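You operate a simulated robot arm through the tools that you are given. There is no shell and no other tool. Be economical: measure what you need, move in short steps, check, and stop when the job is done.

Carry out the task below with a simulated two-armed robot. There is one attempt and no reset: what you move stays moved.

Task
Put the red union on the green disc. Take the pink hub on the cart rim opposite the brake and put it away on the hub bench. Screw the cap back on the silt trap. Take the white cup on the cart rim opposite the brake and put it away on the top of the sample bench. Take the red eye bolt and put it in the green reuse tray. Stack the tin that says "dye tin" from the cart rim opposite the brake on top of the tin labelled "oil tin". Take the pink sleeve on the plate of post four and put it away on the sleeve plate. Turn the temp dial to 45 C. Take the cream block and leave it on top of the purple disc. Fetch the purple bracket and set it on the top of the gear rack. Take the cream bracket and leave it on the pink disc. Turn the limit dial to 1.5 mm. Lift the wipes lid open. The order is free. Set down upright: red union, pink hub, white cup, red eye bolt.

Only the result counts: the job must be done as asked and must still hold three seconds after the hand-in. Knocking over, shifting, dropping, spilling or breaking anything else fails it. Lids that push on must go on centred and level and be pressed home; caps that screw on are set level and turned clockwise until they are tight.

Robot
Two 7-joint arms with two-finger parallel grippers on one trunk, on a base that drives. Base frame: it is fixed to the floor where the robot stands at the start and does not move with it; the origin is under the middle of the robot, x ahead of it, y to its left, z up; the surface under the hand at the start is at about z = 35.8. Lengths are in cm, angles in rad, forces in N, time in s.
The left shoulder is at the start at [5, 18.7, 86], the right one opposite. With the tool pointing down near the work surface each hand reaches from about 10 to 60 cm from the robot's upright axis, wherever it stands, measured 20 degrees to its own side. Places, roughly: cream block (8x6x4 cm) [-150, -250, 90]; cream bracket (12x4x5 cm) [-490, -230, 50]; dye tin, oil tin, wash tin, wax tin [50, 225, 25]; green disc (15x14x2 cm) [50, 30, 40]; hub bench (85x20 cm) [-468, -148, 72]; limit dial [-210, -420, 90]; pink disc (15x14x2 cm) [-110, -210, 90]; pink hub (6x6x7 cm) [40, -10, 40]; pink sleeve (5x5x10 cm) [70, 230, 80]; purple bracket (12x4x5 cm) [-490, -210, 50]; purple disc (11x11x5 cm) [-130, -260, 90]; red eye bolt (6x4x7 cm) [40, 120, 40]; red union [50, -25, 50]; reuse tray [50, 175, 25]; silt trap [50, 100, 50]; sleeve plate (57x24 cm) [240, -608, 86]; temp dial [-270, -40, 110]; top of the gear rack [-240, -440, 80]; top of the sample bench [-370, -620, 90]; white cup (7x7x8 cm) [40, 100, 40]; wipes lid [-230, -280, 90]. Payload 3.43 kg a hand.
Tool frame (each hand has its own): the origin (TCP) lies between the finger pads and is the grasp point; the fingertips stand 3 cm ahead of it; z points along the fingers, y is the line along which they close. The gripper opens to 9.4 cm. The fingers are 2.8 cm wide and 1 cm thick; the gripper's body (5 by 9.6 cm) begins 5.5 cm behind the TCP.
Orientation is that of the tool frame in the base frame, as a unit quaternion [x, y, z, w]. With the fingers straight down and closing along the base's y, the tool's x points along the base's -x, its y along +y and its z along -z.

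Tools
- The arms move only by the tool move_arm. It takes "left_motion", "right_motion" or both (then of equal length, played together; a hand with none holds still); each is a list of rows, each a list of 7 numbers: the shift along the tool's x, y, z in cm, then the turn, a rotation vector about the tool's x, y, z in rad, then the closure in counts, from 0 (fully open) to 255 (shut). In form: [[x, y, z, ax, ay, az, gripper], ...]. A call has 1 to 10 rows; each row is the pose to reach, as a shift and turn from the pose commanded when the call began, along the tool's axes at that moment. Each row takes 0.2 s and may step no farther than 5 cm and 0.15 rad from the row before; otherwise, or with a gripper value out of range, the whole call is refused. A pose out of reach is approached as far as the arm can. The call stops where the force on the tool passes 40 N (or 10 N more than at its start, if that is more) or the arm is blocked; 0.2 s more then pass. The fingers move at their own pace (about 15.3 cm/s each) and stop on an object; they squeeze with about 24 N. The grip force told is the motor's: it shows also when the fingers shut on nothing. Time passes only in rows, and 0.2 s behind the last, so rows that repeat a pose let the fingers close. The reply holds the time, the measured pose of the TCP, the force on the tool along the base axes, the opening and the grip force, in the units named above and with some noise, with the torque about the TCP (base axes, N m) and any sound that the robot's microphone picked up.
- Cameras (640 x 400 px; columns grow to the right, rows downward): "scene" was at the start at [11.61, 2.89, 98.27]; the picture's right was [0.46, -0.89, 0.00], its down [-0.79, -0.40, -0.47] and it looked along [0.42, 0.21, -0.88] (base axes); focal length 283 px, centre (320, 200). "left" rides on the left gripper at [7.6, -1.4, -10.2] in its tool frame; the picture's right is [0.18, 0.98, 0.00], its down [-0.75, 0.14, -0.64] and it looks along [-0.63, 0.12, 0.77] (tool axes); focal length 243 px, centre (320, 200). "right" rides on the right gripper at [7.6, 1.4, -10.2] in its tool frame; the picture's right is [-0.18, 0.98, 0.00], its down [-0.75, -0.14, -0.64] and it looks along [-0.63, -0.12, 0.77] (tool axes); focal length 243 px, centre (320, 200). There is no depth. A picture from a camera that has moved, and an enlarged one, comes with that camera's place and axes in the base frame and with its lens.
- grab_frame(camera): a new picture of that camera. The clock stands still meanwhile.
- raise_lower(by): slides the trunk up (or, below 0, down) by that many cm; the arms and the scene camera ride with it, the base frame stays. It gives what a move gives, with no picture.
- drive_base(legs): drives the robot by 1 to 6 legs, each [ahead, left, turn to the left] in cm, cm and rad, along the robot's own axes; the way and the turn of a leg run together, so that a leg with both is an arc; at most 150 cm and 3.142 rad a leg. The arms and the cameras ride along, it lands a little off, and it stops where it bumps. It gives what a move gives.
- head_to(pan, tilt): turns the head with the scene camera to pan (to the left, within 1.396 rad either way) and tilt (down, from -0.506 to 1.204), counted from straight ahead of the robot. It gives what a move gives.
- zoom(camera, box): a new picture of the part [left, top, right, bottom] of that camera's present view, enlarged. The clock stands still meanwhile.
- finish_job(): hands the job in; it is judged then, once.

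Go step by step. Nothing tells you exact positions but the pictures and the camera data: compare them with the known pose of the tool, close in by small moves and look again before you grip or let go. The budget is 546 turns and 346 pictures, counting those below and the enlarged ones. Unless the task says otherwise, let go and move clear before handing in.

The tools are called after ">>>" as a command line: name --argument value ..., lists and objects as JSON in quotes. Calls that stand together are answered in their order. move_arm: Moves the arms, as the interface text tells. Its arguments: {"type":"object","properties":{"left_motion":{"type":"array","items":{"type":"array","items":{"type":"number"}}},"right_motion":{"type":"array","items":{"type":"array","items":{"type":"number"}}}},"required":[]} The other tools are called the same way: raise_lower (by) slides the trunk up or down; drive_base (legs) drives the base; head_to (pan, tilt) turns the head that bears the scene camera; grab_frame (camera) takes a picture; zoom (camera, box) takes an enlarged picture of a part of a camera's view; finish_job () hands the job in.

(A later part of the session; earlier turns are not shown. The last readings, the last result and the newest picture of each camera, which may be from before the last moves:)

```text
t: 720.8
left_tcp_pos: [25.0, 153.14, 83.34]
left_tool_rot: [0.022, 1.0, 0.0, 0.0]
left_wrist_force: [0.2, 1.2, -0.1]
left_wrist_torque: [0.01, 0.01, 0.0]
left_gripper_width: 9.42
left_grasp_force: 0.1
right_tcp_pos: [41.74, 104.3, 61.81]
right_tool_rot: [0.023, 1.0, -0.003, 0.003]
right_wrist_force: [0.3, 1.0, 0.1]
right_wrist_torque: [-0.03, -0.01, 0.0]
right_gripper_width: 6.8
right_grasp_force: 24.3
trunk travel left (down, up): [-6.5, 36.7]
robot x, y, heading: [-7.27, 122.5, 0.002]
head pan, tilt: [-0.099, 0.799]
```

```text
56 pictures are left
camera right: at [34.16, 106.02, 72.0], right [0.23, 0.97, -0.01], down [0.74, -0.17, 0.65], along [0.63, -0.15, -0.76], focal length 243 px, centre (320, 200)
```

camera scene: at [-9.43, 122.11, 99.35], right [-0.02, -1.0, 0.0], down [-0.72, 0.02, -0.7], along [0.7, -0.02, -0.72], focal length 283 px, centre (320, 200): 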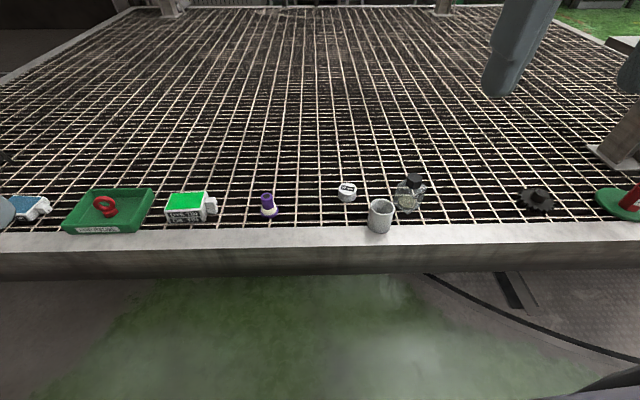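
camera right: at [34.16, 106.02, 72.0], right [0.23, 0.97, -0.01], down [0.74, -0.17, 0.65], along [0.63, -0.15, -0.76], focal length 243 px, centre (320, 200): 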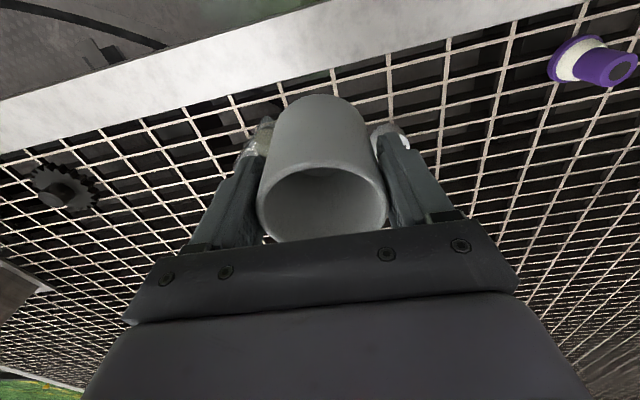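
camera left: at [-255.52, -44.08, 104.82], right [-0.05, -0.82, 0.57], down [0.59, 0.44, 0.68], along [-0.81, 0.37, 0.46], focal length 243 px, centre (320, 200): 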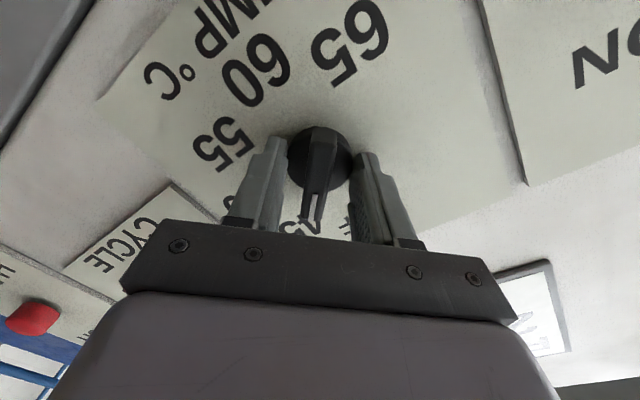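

Cup is held. Raise the trunk and drive left to the pink sleeve on the post plate.

>>> raise_lower --by 18

>>> move_arm --right_motion '[[4, 0, 0, 0, 0, 0, 255], [8, 0, 0, 0, 0, 0, 255], [11, 0, 0, 0, 0, 0, 255]]'

>>> drive_base --legs '[[0, 46, 0], [0, 46, 0]]'

>>> head_to --pan 0.3 --tilt 0.6

>>> grab_frame --camera "scene"

```text
t: 722.8
left_tcp_pos: [25.13, 153.11, 101.26]
left_tool_rot: [0.022, 1.0, -0.001, 0.001]
left_wrist_force: [0.5, 0.0, 0.3]
left_wrist_torque: [0.0, 0.0, -0.02]
left_gripper_width: 9.41
left_grasp_force: 0.0
right_tcp_pos: [41.67, 104.25, 79.77]
right_tool_rot: [0.024, 1.0, -0.003, 0.004]
right_wrist_force: [0.9, -1.4, -1.4]
right_wrist_torque: [-0.03, 0.0, -0.03]
right_gripper_width: 6.86
right_grasp_force: 24.4
trunk travel left (down, up): [-24.5, 18.7]
robot x, y, heading: [-7.13, 122.33, 0.006]
head pan, tilt: [-0.099, 0.799]
```

```text
t: 723.6
left_tcp_pos: [25.11, 153.08, 101.31]
left_tool_rot: [0.022, 1.0, 0.001, 0.001]
left_wrist_force: [0.1, 0.3, 0.5]
left_wrist_torque: [-0.01, 0.02, 0.01]
left_gripper_width: 9.39
left_grasp_force: 0.0
right_tcp_pos: [30.71, 104.89, 79.71]
right_tool_rot: [0.024, 1.0, -0.003, 0.003]
right_wrist_force: [0.0, 0.0, -0.6]
right_wrist_torque: [0.02, 0.01, 0.01]
right_gripper_width: 6.81
right_grasp_force: 23.8
trunk travel left (down, up): [-24.5, 18.7]
robot x, y, heading: [-7.02, 122.74, 0.003]
head pan, tilt: [-0.099, 0.799]
```

```text
t: 732.3
left_tcp_pos: [24.38, 244.95, 101.22]
left_tool_rot: [0.021, 1.0, 0.001, 0.001]
left_wrist_force: [-0.3, -0.3, 0.9]
left_wrist_torque: [0.0, 0.01, -0.03]
left_gripper_width: 9.38
left_grasp_force: 0.1
right_tcp_pos: [30.2, 196.88, 79.77]
right_tool_rot: [0.023, 1.0, -0.003, 0.003]
right_wrist_force: [0.1, 0.3, -1.0]
right_wrist_torque: [-0.01, 0.02, 0.0]
right_gripper_width: 6.82
right_grasp_force: 23.7
trunk travel left (down, up): [-24.5, 18.7]
robot x, y, heading: [-7.99, 214.38, 0.007]
head pan, tilt: [-0.099, 0.799]
```

```text
t: 733.2
left_tcp_pos: [24.4, 244.92, 101.36]
left_tool_rot: [0.021, 1.0, -0.001, 0.0]
left_wrist_force: [0.1, -0.6, -1.6]
left_wrist_torque: [0.02, 0.01, -0.02]
left_gripper_width: 9.39
left_grasp_force: 0.1
right_tcp_pos: [30.18, 196.83, 79.63]
right_tool_rot: [0.023, 1.0, -0.002, 0.004]
right_wrist_force: [0.0, -0.8, -1.3]
right_wrist_torque: [0.04, -0.03, 0.01]
right_gripper_width: 6.82
right_grasp_force: 24.0
trunk travel left (down, up): [-24.5, 18.7]
robot x, y, heading: [-7.86, 213.99, 0.002]
head pan, tilt: [0.3, 0.6]
```

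```text
55 pictures are left
camera scene: at [6.34, 216.97, 119.03], right [0.3, -0.95, 0.0], down [-0.54, -0.17, -0.82], along [0.79, 0.25, -0.57], focal length 283 px, centre (320, 200)
```

scene: 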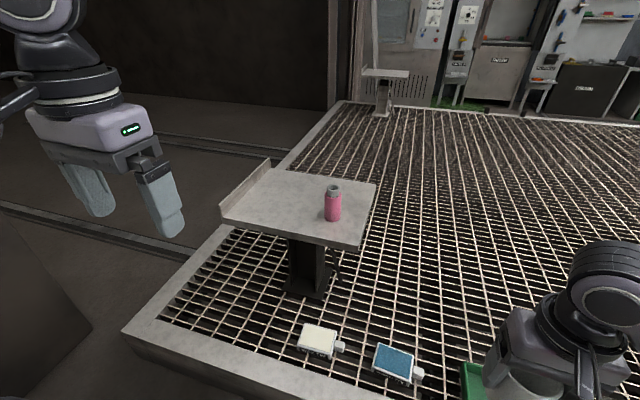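

Sleeve is at about [64.5,232], plate z≈71. I'll approach with the left hand pitched forward, closing along y.

>>> move_arm --left_motion '[[-3.5, -1.6, 0, 0, -0.109, 0, 30], [-7.5, -3.2, 1, 0, -0.218, 0, 30], [-11.5, -4.8, 2.5, 0, -0.327, 0, 30], [-15.5, -6.4, 4, 0, -0.437, 0, 30], [-19.5, -8, 5.5, 0, -0.546, 0, 30], [-23.5, -9.7, 7, 0, -0.655, 0, 30], [-26, -11.3, 9.5, 0, -0.764, 0, 30], [-26, -12.9, 13, 0, -0.873, 0, 30]]'

>>> grab_frame --camera "left"

>>> grab_frame --camera "scene"

```text
t: 735.0
left_tcp_pos: [49.68, 231.54, 88.61]
left_tool_rot: [0.019, 0.905, -0.011, 0.424]
left_wrist_force: [-0.8, -0.3, 0.5]
left_wrist_torque: [0.02, 0.02, 0.02]
left_gripper_width: 8.3
left_grasp_force: 0.0
left hand out of reach, approached as far as the arm can: row 8
right_tcp_pos: [30.2, 196.72, 79.8]
right_tool_rot: [0.023, 1.0, -0.003, 0.003]
right_wrist_force: [-0.8, -1.1, -0.1]
right_wrist_torque: [-0.04, 0.0, 0.0]
right_gripper_width: 6.86
right_grasp_force: 23.9
trunk travel left (down, up): [-24.5, 18.7]
robot x, y, heading: [-7.95, 214.47, 0.004]
head pan, tilt: [0.3, 0.6]
```

```text
54 pictures are left
camera left: at [36.82, 230.62, 89.36], right [-0.08, 0.99, -0.15], down [0.0, 0.15, 0.99], along [1.0, 0.07, -0.01], focal length 243 px, centre (320, 200)
```

left: 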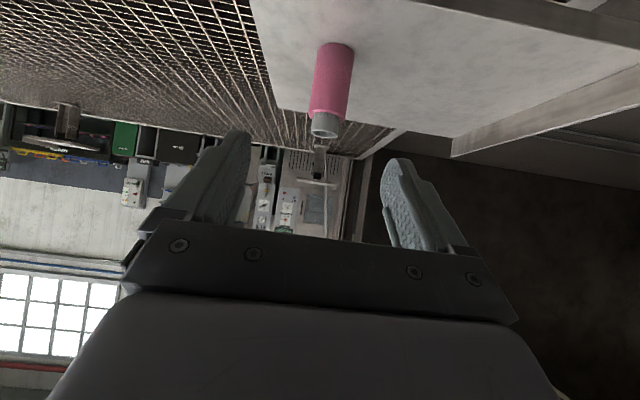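

```text
53 pictures are left
camera scene: at [6.32, 216.98, 119.04], right [0.3, -0.95, 0.0], down [-0.54, -0.17, -0.83], along [0.79, 0.25, -0.56], focal length 283 px, centre (320, 200)
```

scene: 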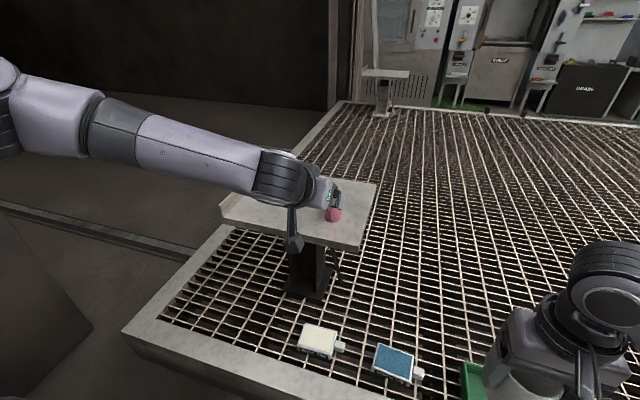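

>>> drive_base --legs '[[6, 0, 0]]'

>>> move_arm --left_motion '[[-0.6, 0.2, 3, 0, 0, 0, 30], [-1.2, 0.5, 6.5, 0, 0, 0, 30], [-1.8, 0.7, 10, 0, 0, 0, 30], [-2, 0.8, 12.5, 0, 0, 0, 30]]'

>>> grab_frame --camera "left"

```text
t: 735.9
left_tcp_pos: [55.53, 231.73, 88.53]
left_tool_rot: [0.019, 0.906, -0.01, 0.423]
left_wrist_force: [0.1, 0.2, 0.4]
left_wrist_torque: [0.0, -0.02, -0.01]
left_gripper_width: 8.29
left_grasp_force: 0.1
right_tcp_pos: [36.29, 196.92, 79.74]
right_tool_rot: [0.023, 1.0, -0.002, 0.003]
right_wrist_force: [-0.3, 0.5, -0.1]
right_wrist_torque: [0.0, 0.02, 0.01]
right_gripper_width: 6.85
right_grasp_force: 24.0
trunk travel left (down, up): [-24.5, 18.7]
robot x, y, heading: [-2.1, 214.58, 0.005]
head pan, tilt: [0.3, 0.6]
```

```text
t: 736.9
left_tcp_pos: [60.31, 236.9, 86.66]
left_tool_rot: [0.019, 0.906, -0.01, 0.424]
left_wrist_force: [0.4, -0.2, 0.1]
left_wrist_torque: [0.02, -0.02, 0.01]
left_gripper_width: 8.3
left_grasp_force: 0.1
left hand out of reach, approached as far as the arm can: row 1, 2, 3, 4
right_tcp_pos: [36.18, 196.84, 79.72]
right_tool_rot: [0.023, 1.0, -0.003, 0.003]
right_wrist_force: [-0.6, -0.3, 0.0]
right_wrist_torque: [-0.01, 0.01, 0.01]
right_gripper_width: 6.85
right_grasp_force: 24.5
trunk travel left (down, up): [-24.5, 18.7]
robot x, y, heading: [-2.26, 214.43, 0.009]
head pan, tilt: [0.3, 0.6]
```

```text
52 pictures are left
camera left: at [47.6, 236.02, 87.45], right [-0.08, 0.99, -0.14], down [0.0, 0.14, 0.99], along [1.0, 0.07, -0.01], focal length 243 px, centre (320, 200)
```

left: 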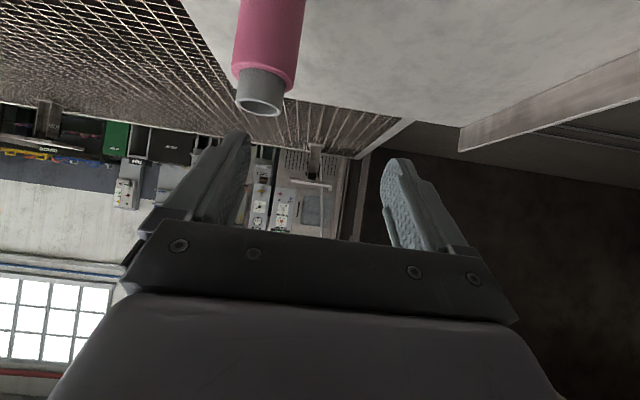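

The arm is limited here; more leftward works better. Pull back, shift the base right 22 cm, then approach again.

>>> move_arm --left_motion '[[0, 0, -4, 0, 0, 0, 30], [0, 0, -8, 0, 0, 0, 30], [0, 0, -12, 0, 0, 0, 30], [0, 0, -14, 0, 0, 0, 30]]'

>>> drive_base --legs '[[0, -22, 0]]'

>>> move_arm --left_motion '[[0, 4.5, 0, 0, 0, 0, 30], [0, 9, 0, 0, 0, 0, 30], [0, 13.5, 0, 0, 0, 0, 30], [0, 18, 0, 0, 0, 0, 30], [0, 22, 0, 0, 0, 0, 30]]'

```text
t: 737.9
left_tcp_pos: [49.46, 237.26, 95.3]
left_tool_rot: [0.018, 0.906, -0.009, 0.423]
left_wrist_force: [-0.5, 0.3, -0.1]
left_wrist_torque: [-0.02, 0.0, 0.02]
left_gripper_width: 8.29
left_grasp_force: 0.0
right_tcp_pos: [36.26, 196.85, 79.8]
right_tool_rot: [0.022, 1.0, -0.003, 0.003]
right_wrist_force: [0.3, -0.5, 0.0]
right_wrist_torque: [0.04, 0.01, 0.01]
right_gripper_width: 6.82
right_grasp_force: 23.9
trunk travel left (down, up): [-24.5, 18.7]
robot x, y, heading: [-2.1, 214.22, 0.01]
head pan, tilt: [0.3, 0.6]
```

```text
t: 740.5
left_tcp_pos: [49.77, 215.29, 95.3]
left_tool_rot: [0.02, 0.906, -0.01, 0.423]
left_wrist_force: [-0.2, 0.6, 0.2]
left_wrist_torque: [0.0, 0.0, 0.02]
left_gripper_width: 8.29
left_grasp_force: 0.1
right_tcp_pos: [36.35, 174.91, 79.72]
right_tool_rot: [0.024, 1.0, -0.003, 0.003]
right_wrist_force: [0.1, -0.7, -0.1]
right_wrist_torque: [-0.01, -0.01, 0.0]
right_gripper_width: 6.85
right_grasp_force: 24.7
trunk travel left (down, up): [-24.5, 18.7]
robot x, y, heading: [-1.95, 192.49, 0.006]
head pan, tilt: [0.3, 0.6]
```

```text
t: 741.7
left_tcp_pos: [50.62, 237.22, 95.2]
left_tool_rot: [0.021, 0.906, -0.012, 0.423]
left_wrist_force: [0.6, 0.5, -0.3]
left_wrist_torque: [-0.01, 0.02, 0.0]
left_gripper_width: 8.29
left_grasp_force: 0.2
right_tcp_pos: [36.29, 174.9, 79.71]
right_tool_rot: [0.024, 1.0, -0.003, 0.004]
right_wrist_force: [0.1, 0.8, 0.2]
right_wrist_torque: [-0.01, 0.02, 0.01]
right_gripper_width: 6.81
right_grasp_force: 23.9
trunk travel left (down, up): [-24.5, 18.7]
robot x, y, heading: [-1.93, 192.71, 0.008]
head pan, tilt: [0.3, 0.6]
```

>>> move_arm --left_motion '[[1.2, -2, 2, 0, 0, 0, 30], [2.5, -4, 4.5, 0, 0, 0, 30], [3.5, -5.2, 8, 0, 0, 0, 30], [3.5, -5.2, 12, 0, 0, 0, 30]]'

>>> grab_frame --camera "left"

```text
t: 742.7
left_tcp_pos: [57.39, 231.92, 84.88]
left_tool_rot: [0.019, 0.905, -0.01, 0.424]
left_wrist_force: [-0.2, -0.5, -0.1]
left_wrist_torque: [0.02, 0.0, -0.02]
left_gripper_width: 8.3
left_grasp_force: 0.0
right_tcp_pos: [36.27, 174.85, 79.71]
right_tool_rot: [0.023, 1.0, -0.003, 0.004]
right_wrist_force: [0.5, -0.5, 0.0]
right_wrist_torque: [0.0, 0.0, 0.02]
right_gripper_width: 6.84
right_grasp_force: 24.1
trunk travel left (down, up): [-24.5, 18.7]
robot x, y, heading: [-1.83, 192.59, 0.005]
head pan, tilt: [0.3, 0.6]
```

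```text
51 pictures are left
camera left: at [44.6, 230.91, 85.63], right [-0.07, 0.99, -0.14], down [0.0, 0.14, 0.99], along [1.0, 0.07, -0.01], focal length 243 px, centre (320, 200)
```

left: 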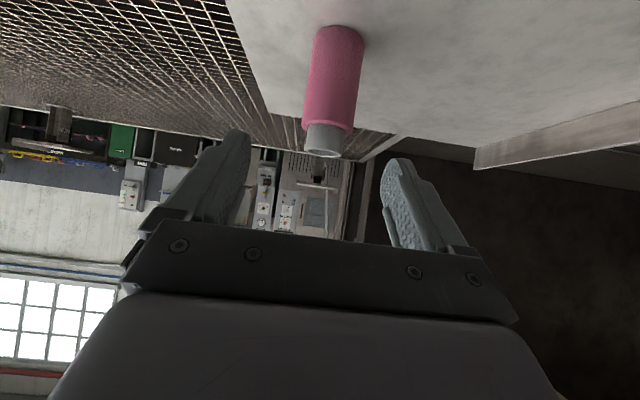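

>>> move_arm --left_motion '[[0.1, 0.5, 4.5, 0, 0, 0, 30], [0.2, 0.5, 9, 0, 0, 0, 30], [0.2, 0.5, 13.2, 0, 0, 0, 30], [0.2, 0.5, 13.2, 0, 0, 0, 150], [0.2, 0.5, 13.2, 0, 0, 0, 255], [0.2, 0.5, 13.2, 0, 0, 0, 255]]'

>>> grab_frame --camera "left"

```text
t: 744.1
left_tcp_pos: [62.21, 231.83, 80.92]
left_tool_rot: [0.019, 0.904, -0.01, 0.426]
left_wrist_force: [2.4, 1.1, 1.3]
left_wrist_torque: [0.02, -0.22, 0.06]
left_gripper_width: 4.14
left_grasp_force: 24.0
left hand out of reach, approached as far as the arm can: row 2, 3, 4, 5, 6
right_tcp_pos: [36.23, 174.87, 79.77]
right_tool_rot: [0.024, 1.0, -0.003, 0.004]
right_wrist_force: [0.2, -0.7, 0.0]
right_wrist_torque: [0.0, 0.03, -0.01]
right_gripper_width: 6.81
right_grasp_force: 23.7
trunk travel left (down, up): [-24.5, 18.7]
robot x, y, heading: [-1.95, 192.48, 0.008]
head pan, tilt: [0.3, 0.6]
```

```text
50 pictures are left
camera left: at [49.42, 231.0, 81.55], right [-0.07, 0.99, -0.14], down [-0.01, 0.14, 0.99], along [1.0, 0.07, 0.0], focal length 243 px, centre (320, 200)
```

left: 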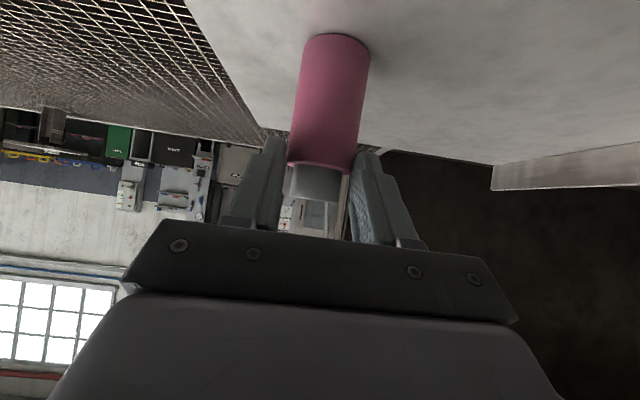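

Only the near edge is gripped. Open, set the command back, and drive the base forward a little.

>>> move_arm --left_motion '[[0, 0, 0, 0, 0, 0, 120], [0, 0, 0, 0, 0, 0, 30], [0, 0, -4, 0, 0, 0, 30], [0, 0, -8, 0, 0, 0, 30], [0, 0, -8, 0, 0, 0, 30]]'

>>> drive_base --legs '[[6, 0, 0]]'

```text
t: 745.3
left_tcp_pos: [55.89, 232.19, 86.11]
left_tool_rot: [0.021, 0.906, -0.011, 0.423]
left_wrist_force: [-0.2, 0.3, -0.3]
left_wrist_torque: [0.02, 0.02, 0.0]
left_gripper_width: 8.29
left_grasp_force: 0.1
right_tcp_pos: [36.27, 174.86, 79.74]
right_tool_rot: [0.025, 1.0, -0.003, 0.003]
right_wrist_force: [0.3, 0.6, -0.7]
right_wrist_torque: [-0.01, 0.01, 0.02]
right_gripper_width: 6.79
right_grasp_force: 23.7
trunk travel left (down, up): [-24.5, 18.7]
robot x, y, heading: [-1.61, 192.7, 0.005]
head pan, tilt: [0.3, 0.6]
```

```text
t: 746.4
left_tcp_pos: [60.35, 232.32, 85.99]
left_tool_rot: [0.02, 0.906, -0.011, 0.423]
left_wrist_force: [0.2, 0.4, 0.5]
left_wrist_torque: [0.01, 0.01, -0.01]
left_gripper_width: 8.28
left_grasp_force: 0.1
right_tcp_pos: [40.72, 174.86, 79.84]
right_tool_rot: [0.023, 1.0, -0.004, 0.002]
right_wrist_force: [-0.6, 0.3, -0.2]
right_wrist_torque: [0.01, -0.03, 0.01]
right_gripper_width: 6.81
right_grasp_force: 23.7
trunk travel left (down, up): [-24.5, 18.7]
robot x, y, heading: [2.48, 192.35, 0.005]
head pan, tilt: [0.3, 0.6]
stopped in leg 1: the robot was blocked; the commanded pose is now the measured one
```

>>> move_arm --left_motion '[[1.2, 0, 3, 0, 0, 0, 30], [2.3, 0, 6.5, 0, 0, 0, 30], [2.5, 0, 9.5, 0, 0, 0, 30], [2.5, 0, 11.3, 0, 0, 0, 30]]'

>>> grab_frame --camera "left"

```text
t: 747.4
left_tcp_pos: [66.18, 232.22, 78.4]
left_tool_rot: [0.02, 0.906, -0.01, 0.423]
left_wrist_force: [-1.1, 0.4, -0.2]
left_wrist_torque: [0.04, 0.02, 0.0]
left_gripper_width: 8.32
left_grasp_force: 0.0
left hand out of reach, approached as far as the arm can: row 3, 4
right_tcp_pos: [40.91, 175.0, 79.92]
right_tool_rot: [0.023, 1.0, -0.003, 0.002]
right_wrist_force: [0.4, -0.2, -0.4]
right_wrist_torque: [-0.02, -0.02, 0.01]
right_gripper_width: 6.81
right_grasp_force: 23.8
trunk travel left (down, up): [-24.5, 18.7]
robot x, y, heading: [3.08, 192.44, 0.009]
head pan, tilt: [0.3, 0.6]
```

```text
49 pictures are left
camera left: at [53.19, 231.24, 79.15], right [-0.07, 0.99, -0.14], down [0.0, 0.14, 0.99], along [1.0, 0.07, -0.01], focal length 243 px, centre (320, 200)
```

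left: 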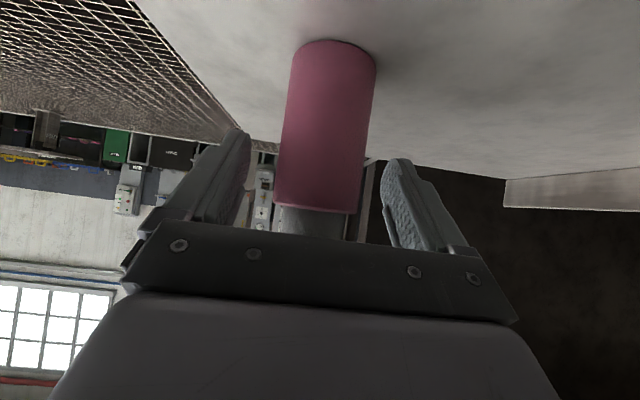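

Now the fingers surround the sleeve. Grip and lift.

>>> move_arm --left_motion '[[0, 0, 0, 0, 0, 0, 130], [0, 0, 0, 0, 0, 0, 255], [0, 0, 0, 0, 0, 0, 255], [0, 0, 0, 0, 0, 0, 255]]'

>>> move_arm --left_motion '[[-2, 0, -2, 0, 0, 0, 255], [-4, 0, -5, 0, 0, 0, 255], [-6, 0, -8.5, 0, 0, 0, 255], [-6, 0, -13, 0, 0, 0, 255]]'

>>> grab_frame --camera "left"

```text
t: 748.4
left_tcp_pos: [66.08, 232.06, 78.41]
left_tool_rot: [0.018, 0.905, -0.01, 0.424]
left_wrist_force: [0.8, 0.6, 1.8]
left_wrist_torque: [-0.11, 0.06, 0.04]
left_gripper_width: 4.61
left_grasp_force: 24.4
right_tcp_pos: [40.86, 175.06, 79.68]
right_tool_rot: [0.023, 1.0, -0.003, 0.002]
right_wrist_force: [0.0, 0.5, -0.4]
right_wrist_torque: [-0.01, -0.02, 0.03]
right_gripper_width: 6.87
right_grasp_force: 23.5
trunk travel left (down, up): [-24.5, 18.7]
robot x, y, heading: [2.72, 192.88, 0.011]
head pan, tilt: [0.3, 0.6]
```

```text
t: 749.4
left_tcp_pos: [59.87, 232.37, 91.25]
left_tool_rot: [0.02, 0.906, -0.011, 0.422]
left_wrist_force: [0.1, -1.1, -3.4]
left_wrist_torque: [0.01, -0.03, 0.02]
left_gripper_width: 4.58
left_grasp_force: 24.7
right_tcp_pos: [40.92, 175.08, 79.7]
right_tool_rot: [0.023, 1.0, -0.002, 0.002]
right_wrist_force: [0.5, 0.4, -0.3]
right_wrist_torque: [0.01, 0.02, 0.01]
right_gripper_width: 6.81
right_grasp_force: 24.4
trunk travel left (down, up): [-24.5, 18.7]
robot x, y, heading: [2.9, 192.5, 0.01]
head pan, tilt: [0.3, 0.6]
```

```text
48 pictures are left
camera left: at [47.04, 231.5, 91.99], right [-0.07, 0.99, -0.14], down [0.0, 0.14, 0.99], along [1.0, 0.07, -0.01], focal length 243 px, centre (320, 200)
```

left: 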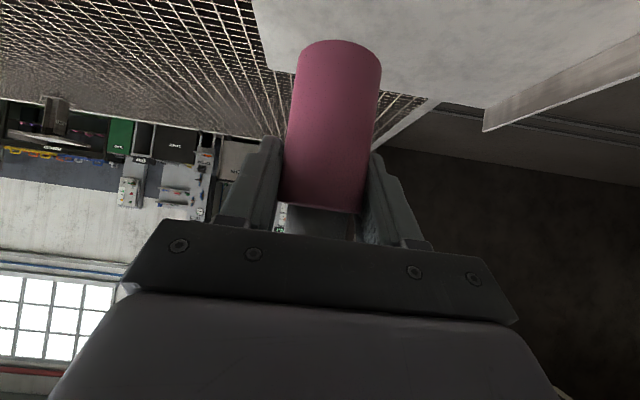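

Sleeve held. Retract it, and drive along the cart and south to y≈-338, then survey the way to the sleeve plate.

>>> move_arm --left_motion '[[3, 0, -3.7, 0, 0, 0, 255], [6, 0, -7.4, 0, 0, 0, 255], [9, 0, -11, 0, 0, 0, 255], [12, 0, -14.5, 0, 0, 0, 255]]'

>>> drive_base --legs '[[-14, 0, 0], [0, -135, 0], [0, -135, 0], [0, -135, 0], [0, -125, 0]]'

>>> drive_base --legs '[[0, 0, -1.2]]'

>>> head_to --pan 0.15 --tilt 0.3

>>> grab_frame --camera "scene"

```text
t: 750.4
left_tcp_pos: [41.3, 233.17, 91.21]
left_tool_rot: [0.019, 0.906, -0.01, 0.423]
left_wrist_force: [0.1, -0.6, -3.4]
left_wrist_torque: [0.02, -0.04, -0.02]
left_gripper_width: 4.39
left_grasp_force: 23.7
right_tcp_pos: [40.81, 174.98, 79.82]
right_tool_rot: [0.022, 1.0, -0.004, 0.003]
right_wrist_force: [-0.7, -1.1, -1.2]
right_wrist_torque: [0.01, -0.01, 0.0]
right_gripper_width: 6.79
right_grasp_force: 24.0
trunk travel left (down, up): [-24.5, 18.7]
robot x, y, heading: [2.34, 192.47, 0.0]
head pan, tilt: [0.3, 0.6]
```

```text
t: 797.6
left_tcp_pos: [41.08, -296.77, 91.15]
left_tool_rot: [0.006, 0.906, -0.004, 0.423]
left_wrist_force: [0.4, 0.4, -3.8]
left_wrist_torque: [0.0, -0.04, -0.01]
left_gripper_width: 4.35
left_grasp_force: 24.3
right_tcp_pos: [42.32, -355.14, 79.66]
right_tool_rot: [0.008, 1.0, -0.003, 0.003]
right_wrist_force: [-0.3, 0.0, 0.1]
right_wrist_torque: [0.01, -0.02, -0.01]
right_gripper_width: 6.63
right_grasp_force: 24.0
trunk travel left (down, up): [-24.5, 18.7]
robot x, y, heading: [3.62, -338.64, 0.037]
head pan, tilt: [0.3, 0.6]
```

```text
t: 801.0
left_tcp_pos: [55.98, -359.14, 91.2]
left_tool_rot: [0.522, 0.741, -0.245, 0.345]
left_wrist_force: [-0.4, 0.4, -3.1]
left_wrist_torque: [-0.03, 0.02, -0.03]
left_gripper_width: 4.34
left_grasp_force: 24.2
right_tcp_pos: [1.86, -380.69, 79.7]
right_tool_rot: [0.576, 0.818, -0.005, 0.001]
right_wrist_force: [-0.2, 0.3, -1.1]
right_wrist_torque: [0.02, 0.03, 0.0]
right_gripper_width: 6.62
right_grasp_force: 24.3
trunk travel left (down, up): [-24.5, 18.7]
robot x, y, heading: [3.58, -338.69, -1.174]
head pan, tilt: [0.3, 0.6]
```

```text
t: 801.8
left_tcp_pos: [55.96, -359.05, 91.12]
left_tool_rot: [0.522, 0.741, -0.245, 0.344]
left_wrist_force: [0.0, -1.2, -2.3]
left_wrist_torque: [-0.02, -0.04, -0.02]
left_gripper_width: 4.34
left_grasp_force: 23.7
right_tcp_pos: [1.76, -380.64, 79.61]
right_tool_rot: [0.576, 0.817, -0.004, 0.001]
right_wrist_force: [-0.5, 0.2, -0.6]
right_wrist_torque: [0.01, 0.02, 0.02]
right_gripper_width: 6.63
right_grasp_force: 23.7
trunk travel left (down, up): [-24.5, 18.7]
robot x, y, heading: [3.5, -338.86, -1.178]
head pan, tilt: [0.15, 0.3]
```

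```text
47 pictures are left
camera scene: at [10.8, -352.17, 121.77], right [-0.86, -0.52, 0.0], down [-0.15, 0.25, -0.95], along [0.49, -0.82, -0.3], focal length 283 px, centre (320, 200)
```

scene: 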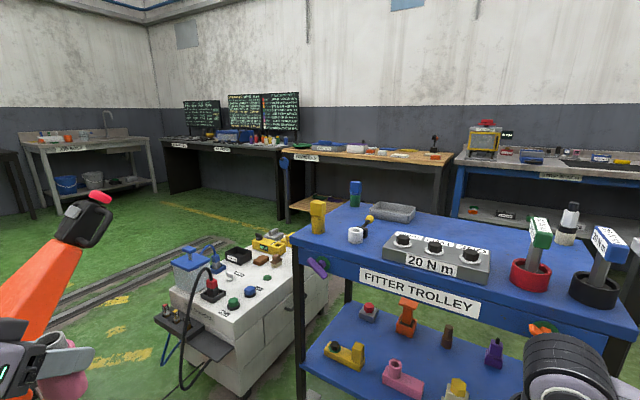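

The furniture line (trolley, cabinet, tug tiller) blocks the direct way; I'll go round by the west corridor, facing north. Turn, raise, then strafe west.

>>> raise_lower --by 18.5

>>> move_arm --right_motion '[[0, 0, -3, 0, 0, 0, 255], [0, 0, -6.5, 0, 0, 0, 255]]'

>>> drive_base --legs '[[0, 0, 2.75], [-8, 0, 0], [0, 100, 0], [0, 92, 0]]'

```text
t: 803.8
left_tcp_pos: [56.01, -359.14, 109.72]
left_tool_rot: [0.522, 0.741, -0.245, 0.345]
left_wrist_force: [-0.6, 0.3, -3.7]
left_wrist_torque: [0.02, 0.0, 0.03]
left_gripper_width: 4.36
left_grasp_force: 23.3
right_tcp_pos: [1.68, -380.65, 98.08]
right_tool_rot: [0.577, 0.817, -0.004, 0.0]
right_wrist_force: [0.8, 0.6, 0.7]
right_wrist_torque: [-0.02, 0.0, 0.01]
right_gripper_width: 6.62
right_grasp_force: 24.1
trunk travel left (down, up): [-43.0, 0.2]
robot x, y, heading: [3.24, -339.04, -1.179]
head pan, tilt: [0.15, 0.3]
```

```text
t: 804.4
left_tcp_pos: [55.85, -359.13, 109.71]
left_tool_rot: [0.521, 0.741, -0.245, 0.345]
left_wrist_force: [0.0, 0.4, -3.9]
left_wrist_torque: [0.02, -0.02, 0.03]
left_gripper_width: 4.35
left_grasp_force: 23.6
right_tcp_pos: [1.97, -380.61, 104.79]
right_tool_rot: [0.576, 0.817, -0.005, 0.0]
right_wrist_force: [-0.7, -0.3, -0.6]
right_wrist_torque: [0.0, 0.0, 0.0]
right_gripper_width: 6.62
right_grasp_force: 23.7
trunk travel left (down, up): [-43.0, 0.2]
robot x, y, heading: [3.69, -338.59, -1.178]
head pan, tilt: [0.15, 0.3]
```

```text
t: 828.6
left_tcp_pos: [-226.88, -299.03, 109.75]
left_tool_rot: [-0.611, 0.669, 0.283, 0.313]
left_wrist_force: [-0.1, 0.2, -2.6]
left_wrist_torque: [0.01, 0.03, 0.03]
left_gripper_width: 4.33
left_grasp_force: 24.1
right_tcp_pos: [-168.91, -302.17, 104.76]
right_tool_rot: [-0.674, 0.739, -0.001, 0.005]
right_wrist_force: [0.0, -0.5, -0.9]
right_wrist_torque: [0.0, -0.04, -0.01]
right_gripper_width: 6.6
right_grasp_force: 23.9
trunk travel left (down, up): [-43.0, 0.2]
robot x, y, heading: [-188.19, -339.09, 1.531]
head pan, tilt: [0.15, 0.3]
```

>>> drive_base --legs '[[-9, 0, 0.04], [0, 62, 0], [0, 62, 0]]'

>>> head_to --pan 0.9 --tilt 0.5

>>> grab_frame --camera "scene"

```text
t: 840.7
left_tcp_pos: [-352.62, -308.9, 109.69]
left_tool_rot: [-0.624, 0.658, 0.289, 0.308]
left_wrist_force: [-0.5, -0.3, -2.4]
left_wrist_torque: [0.0, -0.02, 0.01]
left_gripper_width: 4.32
left_grasp_force: 24.0
right_tcp_pos: [-294.41, -309.96, 104.64]
right_tool_rot: [-0.688, 0.726, -0.001, 0.004]
right_wrist_force: [0.3, 0.5, -0.7]
right_wrist_torque: [0.0, -0.04, 0.01]
right_gripper_width: 6.59
right_grasp_force: 24.0
trunk travel left (down, up): [-43.0, 0.2]
robot x, y, heading: [-312.48, -348.1, 1.568]
head pan, tilt: [0.15, 0.3]
```

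```text
t: 841.8
left_tcp_pos: [-352.49, -308.84, 109.65]
left_tool_rot: [-0.624, 0.658, 0.29, 0.308]
left_wrist_force: [-0.7, -0.2, -3.0]
left_wrist_torque: [-0.01, 0.0, -0.01]
left_gripper_width: 4.35
left_grasp_force: 24.3
right_tcp_pos: [-294.35, -309.87, 104.69]
right_tool_rot: [-0.688, 0.726, -0.001, 0.005]
right_wrist_force: [0.8, -0.1, -0.8]
right_wrist_torque: [0.02, 0.01, 0.02]
right_gripper_width: 6.61
right_grasp_force: 24.1
trunk travel left (down, up): [-43.0, 0.2]
robot x, y, heading: [-312.35, -347.66, 1.563]
head pan, tilt: [0.901, 0.499]
```

```text
46 pictures are left
camera scene: at [-319.19, -336.38, 138.44], right [0.62, 0.78, 0.0], down [0.37, -0.3, -0.88], along [-0.69, 0.55, -0.48], focal length 283 px, centre (320, 200)
```

scene: 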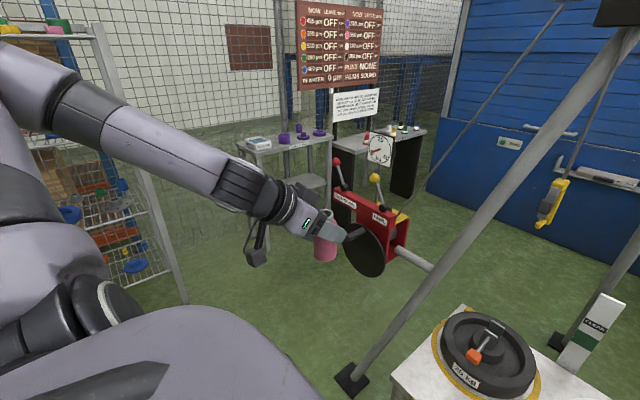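

Through. Now face south and head for the sample bench with the cup.

>>> drive_base --legs '[[0, 0, 3.13], [95, 0, 0]]'

>>> head_to --pan -0.2 --tilt 0.4

>>> grab_frame --camera "scene"

```text
t: 854.2
left_tcp_pos: [-268.03, -481.3, 109.66]
left_tool_rot: [0.646, 0.636, -0.302, 0.295]
left_wrist_force: [-0.1, -0.1, -3.5]
left_wrist_torque: [-0.02, -0.03, 0.0]
left_gripper_width: 4.34
left_grasp_force: 24.6
right_tcp_pos: [-326.12, -482.37, 104.7]
right_tool_rot: [0.714, 0.7, -0.005, -0.001]
right_wrist_force: [-0.4, -0.3, -0.4]
right_wrist_torque: [0.0, 0.01, 0.0]
right_gripper_width: 6.54
right_grasp_force: 23.4
trunk travel left (down, up): [-43.0, 0.2]
robot x, y, heading: [-309.78, -443.63, -1.538]
head pan, tilt: [0.901, 0.499]
```

```text
t: 855.5
left_tcp_pos: [-268.07, -481.35, 109.71]
left_tool_rot: [0.646, 0.635, -0.303, 0.296]
left_wrist_force: [-0.4, -0.7, -3.5]
left_wrist_torque: [0.02, 0.0, -0.04]
left_gripper_width: 4.38
left_grasp_force: 23.9
right_tcp_pos: [-326.14, -482.26, 104.6]
right_tool_rot: [0.714, 0.701, -0.005, 0.0]
right_wrist_force: [-1.3, -0.2, -0.7]
right_wrist_torque: [0.03, 0.01, -0.02]
right_gripper_width: 6.54
right_grasp_force: 24.5
trunk travel left (down, up): [-43.0, 0.2]
robot x, y, heading: [-309.81, -443.95, -1.539]
head pan, tilt: [-0.201, 0.4]
```

```text
45 pictures are left
camera scene: at [-310.99, -458.69, 139.35], right [-0.99, 0.17, 0.0], down [0.06, 0.38, -0.92], along [-0.15, -0.91, -0.39], focal length 283 px, centre (320, 200)
```

scene: 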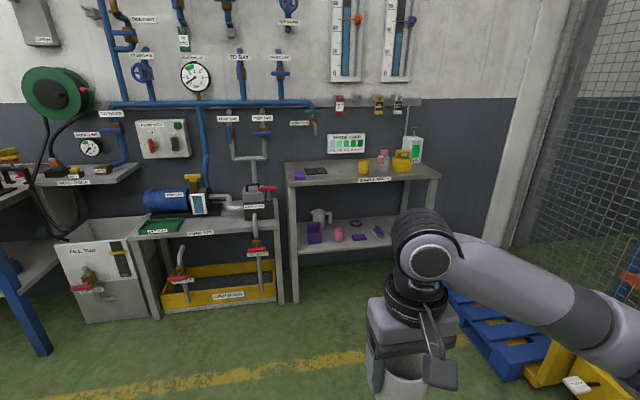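

That is the sample bench (free spot ≈[-347,-607]). Drive up to it.

>>> drive_base --legs '[[0, -18, -0.03], [70, 0, 0], [38, 0, 0]]'

>>> head_to --pan -0.2 --tilt 0.65

>>> grab_frame --camera "scene"

```text
t: 863.1
left_tcp_pos: [-287.71, -590.43, 109.73]
left_tool_rot: [0.659, 0.623, -0.308, 0.288]
left_wrist_force: [-0.6, 0.3, -4.4]
left_wrist_torque: [0.01, 0.0, 0.0]
left_gripper_width: 4.35
left_grasp_force: 23.9
right_tcp_pos: [-345.75, -589.2, 104.65]
right_tool_rot: [0.727, 0.687, -0.006, -0.001]
right_wrist_force: [-0.7, 0.0, 0.2]
right_wrist_torque: [0.01, 0.02, -0.02]
right_gripper_width: 6.55
right_grasp_force: 24.2
trunk travel left (down, up): [-43.0, 0.2]
robot x, y, heading: [-328.25, -550.91, -1.578]
head pan, tilt: [-0.201, 0.4]
```

```text
t: 863.9
left_tcp_pos: [-287.72, -590.28, 109.67]
left_tool_rot: [0.659, 0.623, -0.308, 0.288]
left_wrist_force: [0.3, 1.2, -3.6]
left_wrist_torque: [-0.01, 0.03, 0.03]
left_gripper_width: 4.31
left_grasp_force: 23.7
right_tcp_pos: [-345.82, -589.08, 104.76]
right_tool_rot: [0.727, 0.687, -0.004, 0.0]
right_wrist_force: [-0.1, -0.2, -0.4]
right_wrist_torque: [-0.02, 0.03, 0.0]
right_gripper_width: 6.56
right_grasp_force: 24.0
trunk travel left (down, up): [-43.0, 0.2]
robot x, y, heading: [-328.08, -550.97, -1.574]
head pan, tilt: [-0.201, 0.649]
```

```text
44 pictures are left
camera scene: at [-329.74, -565.59, 137.11], right [-0.98, 0.2, 0.0], down [0.12, 0.59, -0.8], along [-0.16, -0.78, -0.6], focal length 283 px, centre (320, 200)
```

scene: 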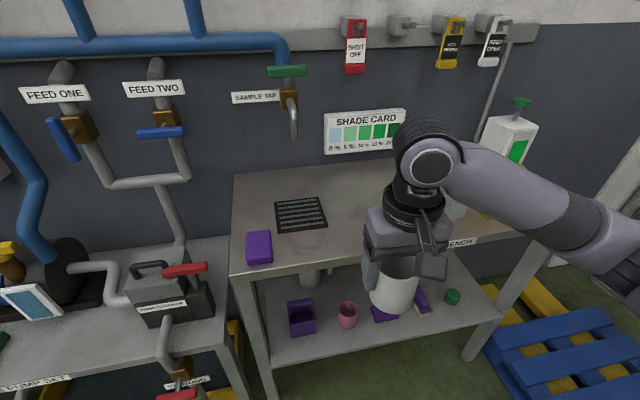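

>>> drive_base --legs '[[13, 0, 0]]'

>>> move_arm --right_motion '[[-3, -1.5, 0, 0, 0, 0, 255], [-7, -3, 0, 0, 0, 0, 255], [-11, -4.3, 0, 0, 0, 0, 255], [-15, -5.2, 0, 0, 0, 0, 255]]'

>>> grab_frame --camera "right"

```text
t: 865.2
left_tcp_pos: [-287.76, -603.59, 109.65]
left_tool_rot: [0.659, 0.623, -0.307, 0.288]
left_wrist_force: [-0.2, -0.9, -3.5]
left_wrist_torque: [0.02, 0.06, 0.02]
left_gripper_width: 4.35
left_grasp_force: 23.8
right_tcp_pos: [-345.98, -602.29, 104.71]
right_tool_rot: [0.727, 0.687, -0.005, -0.001]
right_wrist_force: [0.9, 0.2, -0.4]
right_wrist_torque: [0.03, 0.04, -0.01]
right_gripper_width: 6.55
right_grasp_force: 23.7
trunk travel left (down, up): [-43.0, 0.2]
robot x, y, heading: [-327.95, -563.98, -1.577]
head pan, tilt: [-0.201, 0.649]
```

```text
t: 866.2
left_tcp_pos: [-287.75, -603.35, 109.77]
left_tool_rot: [0.658, 0.623, -0.308, 0.289]
left_wrist_force: [-0.5, -0.3, -4.3]
left_wrist_torque: [0.0, -0.01, 0.03]
left_gripper_width: 4.37
left_grasp_force: 24.1
right_tcp_pos: [-351.66, -616.79, 104.82]
right_tool_rot: [0.727, 0.687, -0.004, 0.0]
right_wrist_force: [0.3, -0.3, 0.1]
right_wrist_torque: [0.02, 0.03, -0.01]
right_gripper_width: 6.56
right_grasp_force: 23.7
trunk travel left (down, up): [-43.0, 0.2]
robot x, y, heading: [-328.06, -564.26, -1.573]
head pan, tilt: [-0.201, 0.649]
```

```text
43 pictures are left
camera right: at [-349.69, -609.26, 115.06], right [0.97, -0.24, -0.01], down [-0.18, -0.74, 0.65], along [-0.16, -0.63, -0.76], focal length 243 px, centre (320, 200)
```

right: 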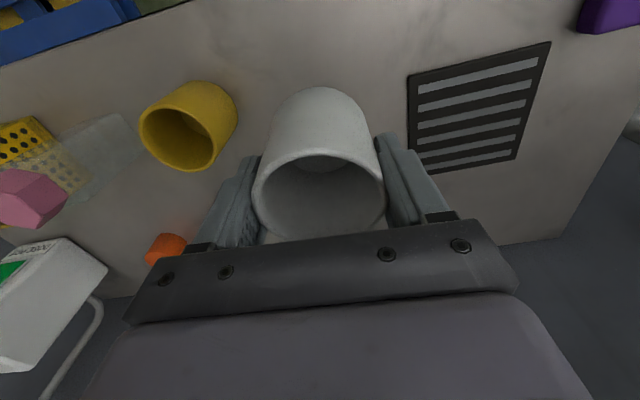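

>>> move_arm --right_motion '[[0, 0, 3, 0, 0, 0, 255], [0, 0, 6, 0, 0, 0, 255], [0, 0, 7.5, 0, 0, 0, 255], [0, 0, 8, 0, 0, 0, 255], [0, 0, 8.4, 0, 0, 0, 255]]'

```text
t: 867.4
left_tcp_pos: [-287.88, -603.23, 109.66]
left_tool_rot: [0.658, 0.623, -0.308, 0.29]
left_wrist_force: [0.4, -0.1, -2.5]
left_wrist_torque: [0.02, 0.01, -0.01]
left_gripper_width: 4.34
left_grasp_force: 23.9
right_tcp_pos: [-351.96, -616.94, 96.47]
right_tool_rot: [0.727, 0.686, -0.005, -0.001]
right_wrist_force: [-0.9, -0.3, -0.3]
right_wrist_torque: [0.01, -0.01, 0.02]
right_gripper_width: 6.54
right_grasp_force: 23.8
trunk travel left (down, up): [-43.0, 0.2]
robot x, y, heading: [-328.12, -564.11, -1.58]
head pan, tilt: [-0.201, 0.649]
```

>>> move_arm --right_motion '[[0, 0, 0.3, 0, 0, 0, 255], [0, 0, 0.6, 0, 0, 0, 255], [0, 0, 0.9, 0, 0, 0, 255], [0, 0, 1.2, 0, 0, 0, 255], [0, 0, 1.5, 0, 0, 0, 255]]'

```text
t: 868.6
left_tcp_pos: [-287.83, -603.35, 109.63]
left_tool_rot: [0.658, 0.623, -0.308, 0.29]
left_wrist_force: [0.0, -0.1, -3.7]
left_wrist_torque: [0.01, 0.01, 0.01]
left_gripper_width: 4.36
left_grasp_force: 23.8
right_tcp_pos: [-352.03, -616.92, 94.94]
right_tool_rot: [0.727, 0.686, -0.004, 0.0]
right_wrist_force: [-0.4, -0.7, -0.5]
right_wrist_torque: [0.03, -0.01, -0.02]
right_gripper_width: 6.55
right_grasp_force: 24.4
trunk travel left (down, up): [-43.0, 0.2]
robot x, y, heading: [-327.68, -564.01, -1.581]
head pan, tilt: [-0.201, 0.649]
```

>>> move_arm --right_motion '[[0, 0, 0.3, 0, 0, 0, 255], [0, 0, 0.6, 0, 0, 0, 255], [0, 0, 0.9, 0, 0, 0, 255], [0, 0, 1.2, 0, 0, 0, 255], [0, 0, 1.5, 0, 0, 0, 255], [0, 0, 1.8, 0, 0, 0, 255]]'

>>> zoom --camera "scene" --box '[300, 90, 500, 290]'

```text
t: 870.0
left_tcp_pos: [-287.76, -603.17, 109.64]
left_tool_rot: [0.658, 0.623, -0.309, 0.289]
left_wrist_force: [0.5, 0.2, -3.5]
left_wrist_torque: [-0.02, -0.03, -0.01]
left_gripper_width: 4.34
left_grasp_force: 24.2
right_tcp_pos: [-351.97, -616.75, 93.53]
right_tool_rot: [0.727, 0.686, -0.006, 0.001]
right_wrist_force: [-1.9, 5.4, 19.1]
right_wrist_torque: [-0.05, -0.12, -0.04]
right_gripper_width: 6.55
right_grasp_force: 23.8
trunk travel left (down, up): [-43.0, 0.2]
robot x, y, heading: [-328.01, -564.35, -1.576]
head pan, tilt: [-0.201, 0.649]
```

```text
2.00 times, centred on (400, 190) of scene
camera zoom: at [-329.77, -578.42, 137.15], right [-0.98, 0.2, 0.0], down [0.12, 0.59, -0.8], along [-0.16, -0.78, -0.6], focal length 566 px, centre (160, 220)
```

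zoom: 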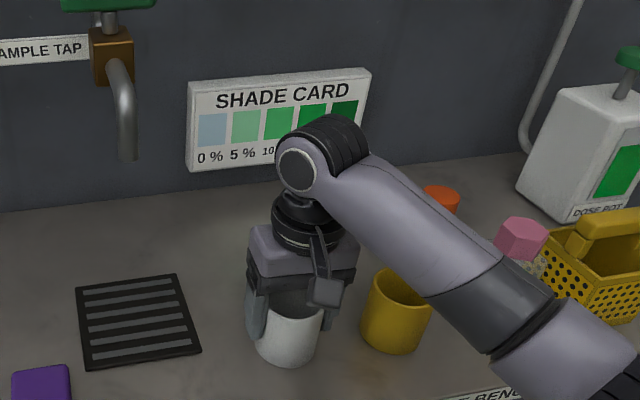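

Cup rests on the bench. Release and rise.

>>> move_arm --right_motion '[[0, 0, -0.2, 0, 0, 0, 255], [0, 0, -0.2, 0, 0, 0, 50], [0, 0, -0.2, 0, 0, 0, 38], [0, 0, -0.2, 0, 0, 0, 38], [0, 0, -4, 0, 0, 0, 38], [0, 0, -8.5, 0, 0, 0, 38], [0, 0, -13, 0, 0, 0, 38], [0, 0, -17, 0, 0, 0, 0]]'

>>> zoom --camera "scene" --box '[300, 90, 500, 290]'

```text
t: 871.8
left_tcp_pos: [-287.84, -603.47, 109.7]
left_tool_rot: [0.658, 0.623, -0.308, 0.29]
left_wrist_force: [-0.2, 0.6, -3.0]
left_wrist_torque: [-0.01, 0.01, 0.0]
left_gripper_width: 4.34
left_grasp_force: 23.3
right_tcp_pos: [-351.93, -616.79, 110.09]
right_tool_rot: [0.728, 0.686, -0.004, -0.001]
right_wrist_force: [-0.2, -0.2, 0.0]
right_wrist_torque: [0.03, 0.02, -0.02]
right_gripper_width: 9.38
right_grasp_force: 0.0
trunk travel left (down, up): [-43.0, 0.2]
robot x, y, heading: [-328.09, -564.24, -1.574]
head pan, tilt: [-0.201, 0.649]
```

```text
2.00 times, centred on (400, 190) of scene
camera zoom: at [-329.81, -578.6, 137.1], right [-0.98, 0.2, 0.0], down [0.12, 0.59, -0.8], along [-0.16, -0.78, -0.6], focal length 566 px, centre (160, 220)
```

zoom: 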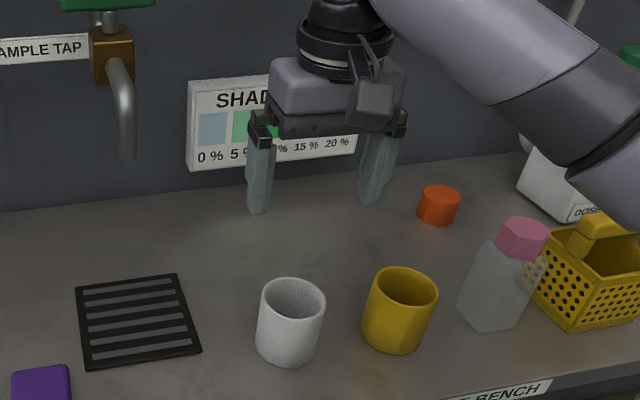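

Cup is upright on the bench. Retract, back off, and check the label and the way east.

>>> move_arm --right_motion '[[4.5, 0, 0, 0, 0, 0, 0], [9, 0, 0, 0, 0, 0, 0], [13, 0, 0, 0, 0, 0, 0], [17, 0, 0, 0, 0, 0, 0]]'

>>> drive_base --legs '[[-55, 0, 0]]'

>>> head_to --pan -0.2 --tilt 0.4

>>> zoom --camera "scene" --box '[230, 130, 460, 250]'

>>> head_to --pan 1.1 --tilt 0.4

>>> grab_frame --camera "scene"

```text
t: 872.8
left_tcp_pos: [-287.95, -603.36, 109.68]
left_tool_rot: [0.658, 0.623, -0.308, 0.289]
left_wrist_force: [-0.4, -0.1, -4.3]
left_wrist_torque: [0.04, -0.02, -0.02]
left_gripper_width: 4.38
left_grasp_force: 24.3
right_tcp_pos: [-350.98, -599.84, 109.82]
right_tool_rot: [0.727, 0.686, -0.005, -0.001]
right_wrist_force: [0.1, -0.2, -0.1]
right_wrist_torque: [0.01, 0.02, 0.02]
right_gripper_width: 9.41
right_grasp_force: 0.0
trunk travel left (down, up): [-43.0, 0.2]
robot x, y, heading: [-328.29, -564.35, -1.575]
head pan, tilt: [-0.201, 0.649]
```

```text
t: 876.0
left_tcp_pos: [-287.65, -547.85, 109.71]
left_tool_rot: [0.66, 0.622, -0.308, 0.288]
left_wrist_force: [-0.5, 0.3, -3.1]
left_wrist_torque: [0.02, -0.01, -0.02]
left_gripper_width: 4.35
left_grasp_force: 24.1
right_tcp_pos: [-350.73, -544.13, 109.84]
right_tool_rot: [0.728, 0.685, -0.006, 0.0]
right_wrist_force: [0.4, 0.6, 0.1]
right_wrist_torque: [-0.01, 0.01, 0.01]
right_gripper_width: 9.42
right_grasp_force: 0.0
trunk travel left (down, up): [-43.0, 0.2]
robot x, y, heading: [-327.92, -508.34, -1.581]
head pan, tilt: [-0.201, 0.649]
```

```text
t: 876.7
left_tcp_pos: [-287.57, -547.77, 109.56]
left_tool_rot: [0.66, 0.622, -0.308, 0.288]
left_wrist_force: [0.1, -0.1, -2.6]
left_wrist_torque: [0.05, 0.03, 0.03]
left_gripper_width: 4.35
left_grasp_force: 24.3
right_tcp_pos: [-350.75, -544.26, 109.83]
right_tool_rot: [0.729, 0.685, -0.004, 0.0]
right_wrist_force: [0.4, -0.4, 0.6]
right_wrist_torque: [-0.01, 0.01, -0.01]
right_gripper_width: 9.38
right_grasp_force: 0.0
trunk travel left (down, up): [-43.0, 0.2]
robot x, y, heading: [-327.69, -508.47, -1.581]
head pan, tilt: [-0.201, 0.4]
```

```text
2.78 times, centred on (345, 190) of scene
camera zoom: at [-329.57, -523.5, 139.35], right [-0.98, 0.21, 0.0], down [0.08, 0.38, -0.92], along [-0.19, -0.9, -0.39], focal length 788 px, centre (250, 228)
```

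zoom: 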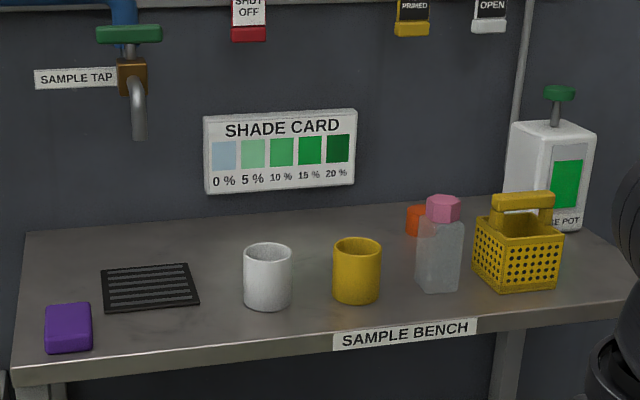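

```text
t: 878.2
left_tcp_pos: [-287.53, -547.87, 109.81]
left_tool_rot: [0.66, 0.621, -0.308, 0.288]
left_wrist_force: [0.5, -0.3, -3.6]
left_wrist_torque: [0.01, 0.0, -0.05]
left_gripper_width: 4.34
left_grasp_force: 24.0
right_tcp_pos: [-350.76, -544.14, 109.87]
right_tool_rot: [0.728, 0.686, -0.004, 0.0]
right_wrist_force: [-1.1, 0.1, -0.3]
right_wrist_torque: [0.0, 0.0, 0.02]
right_gripper_width: 9.41
right_grasp_force: 0.1
trunk travel left (down, up): [-43.0, 0.2]
robot x, y, heading: [-327.58, -508.23, -1.583]
head pan, tilt: [1.1, 0.4]
```

```text
39 pictures are left
camera scene: at [-319.42, -518.74, 139.35], right [-0.46, -0.89, 0.0], down [-0.34, 0.18, -0.92], along [0.82, -0.43, -0.39], focal length 283 px, centre (320, 200)
```

scene: 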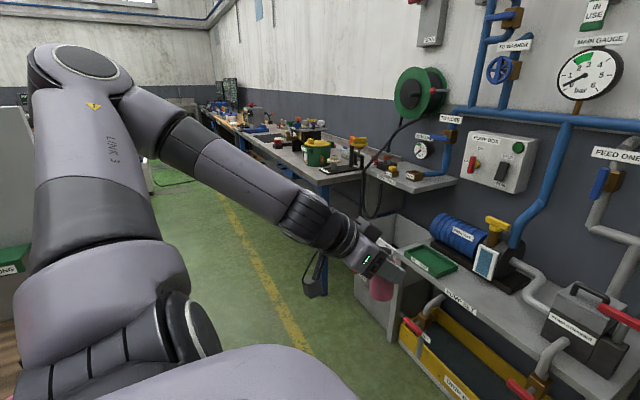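

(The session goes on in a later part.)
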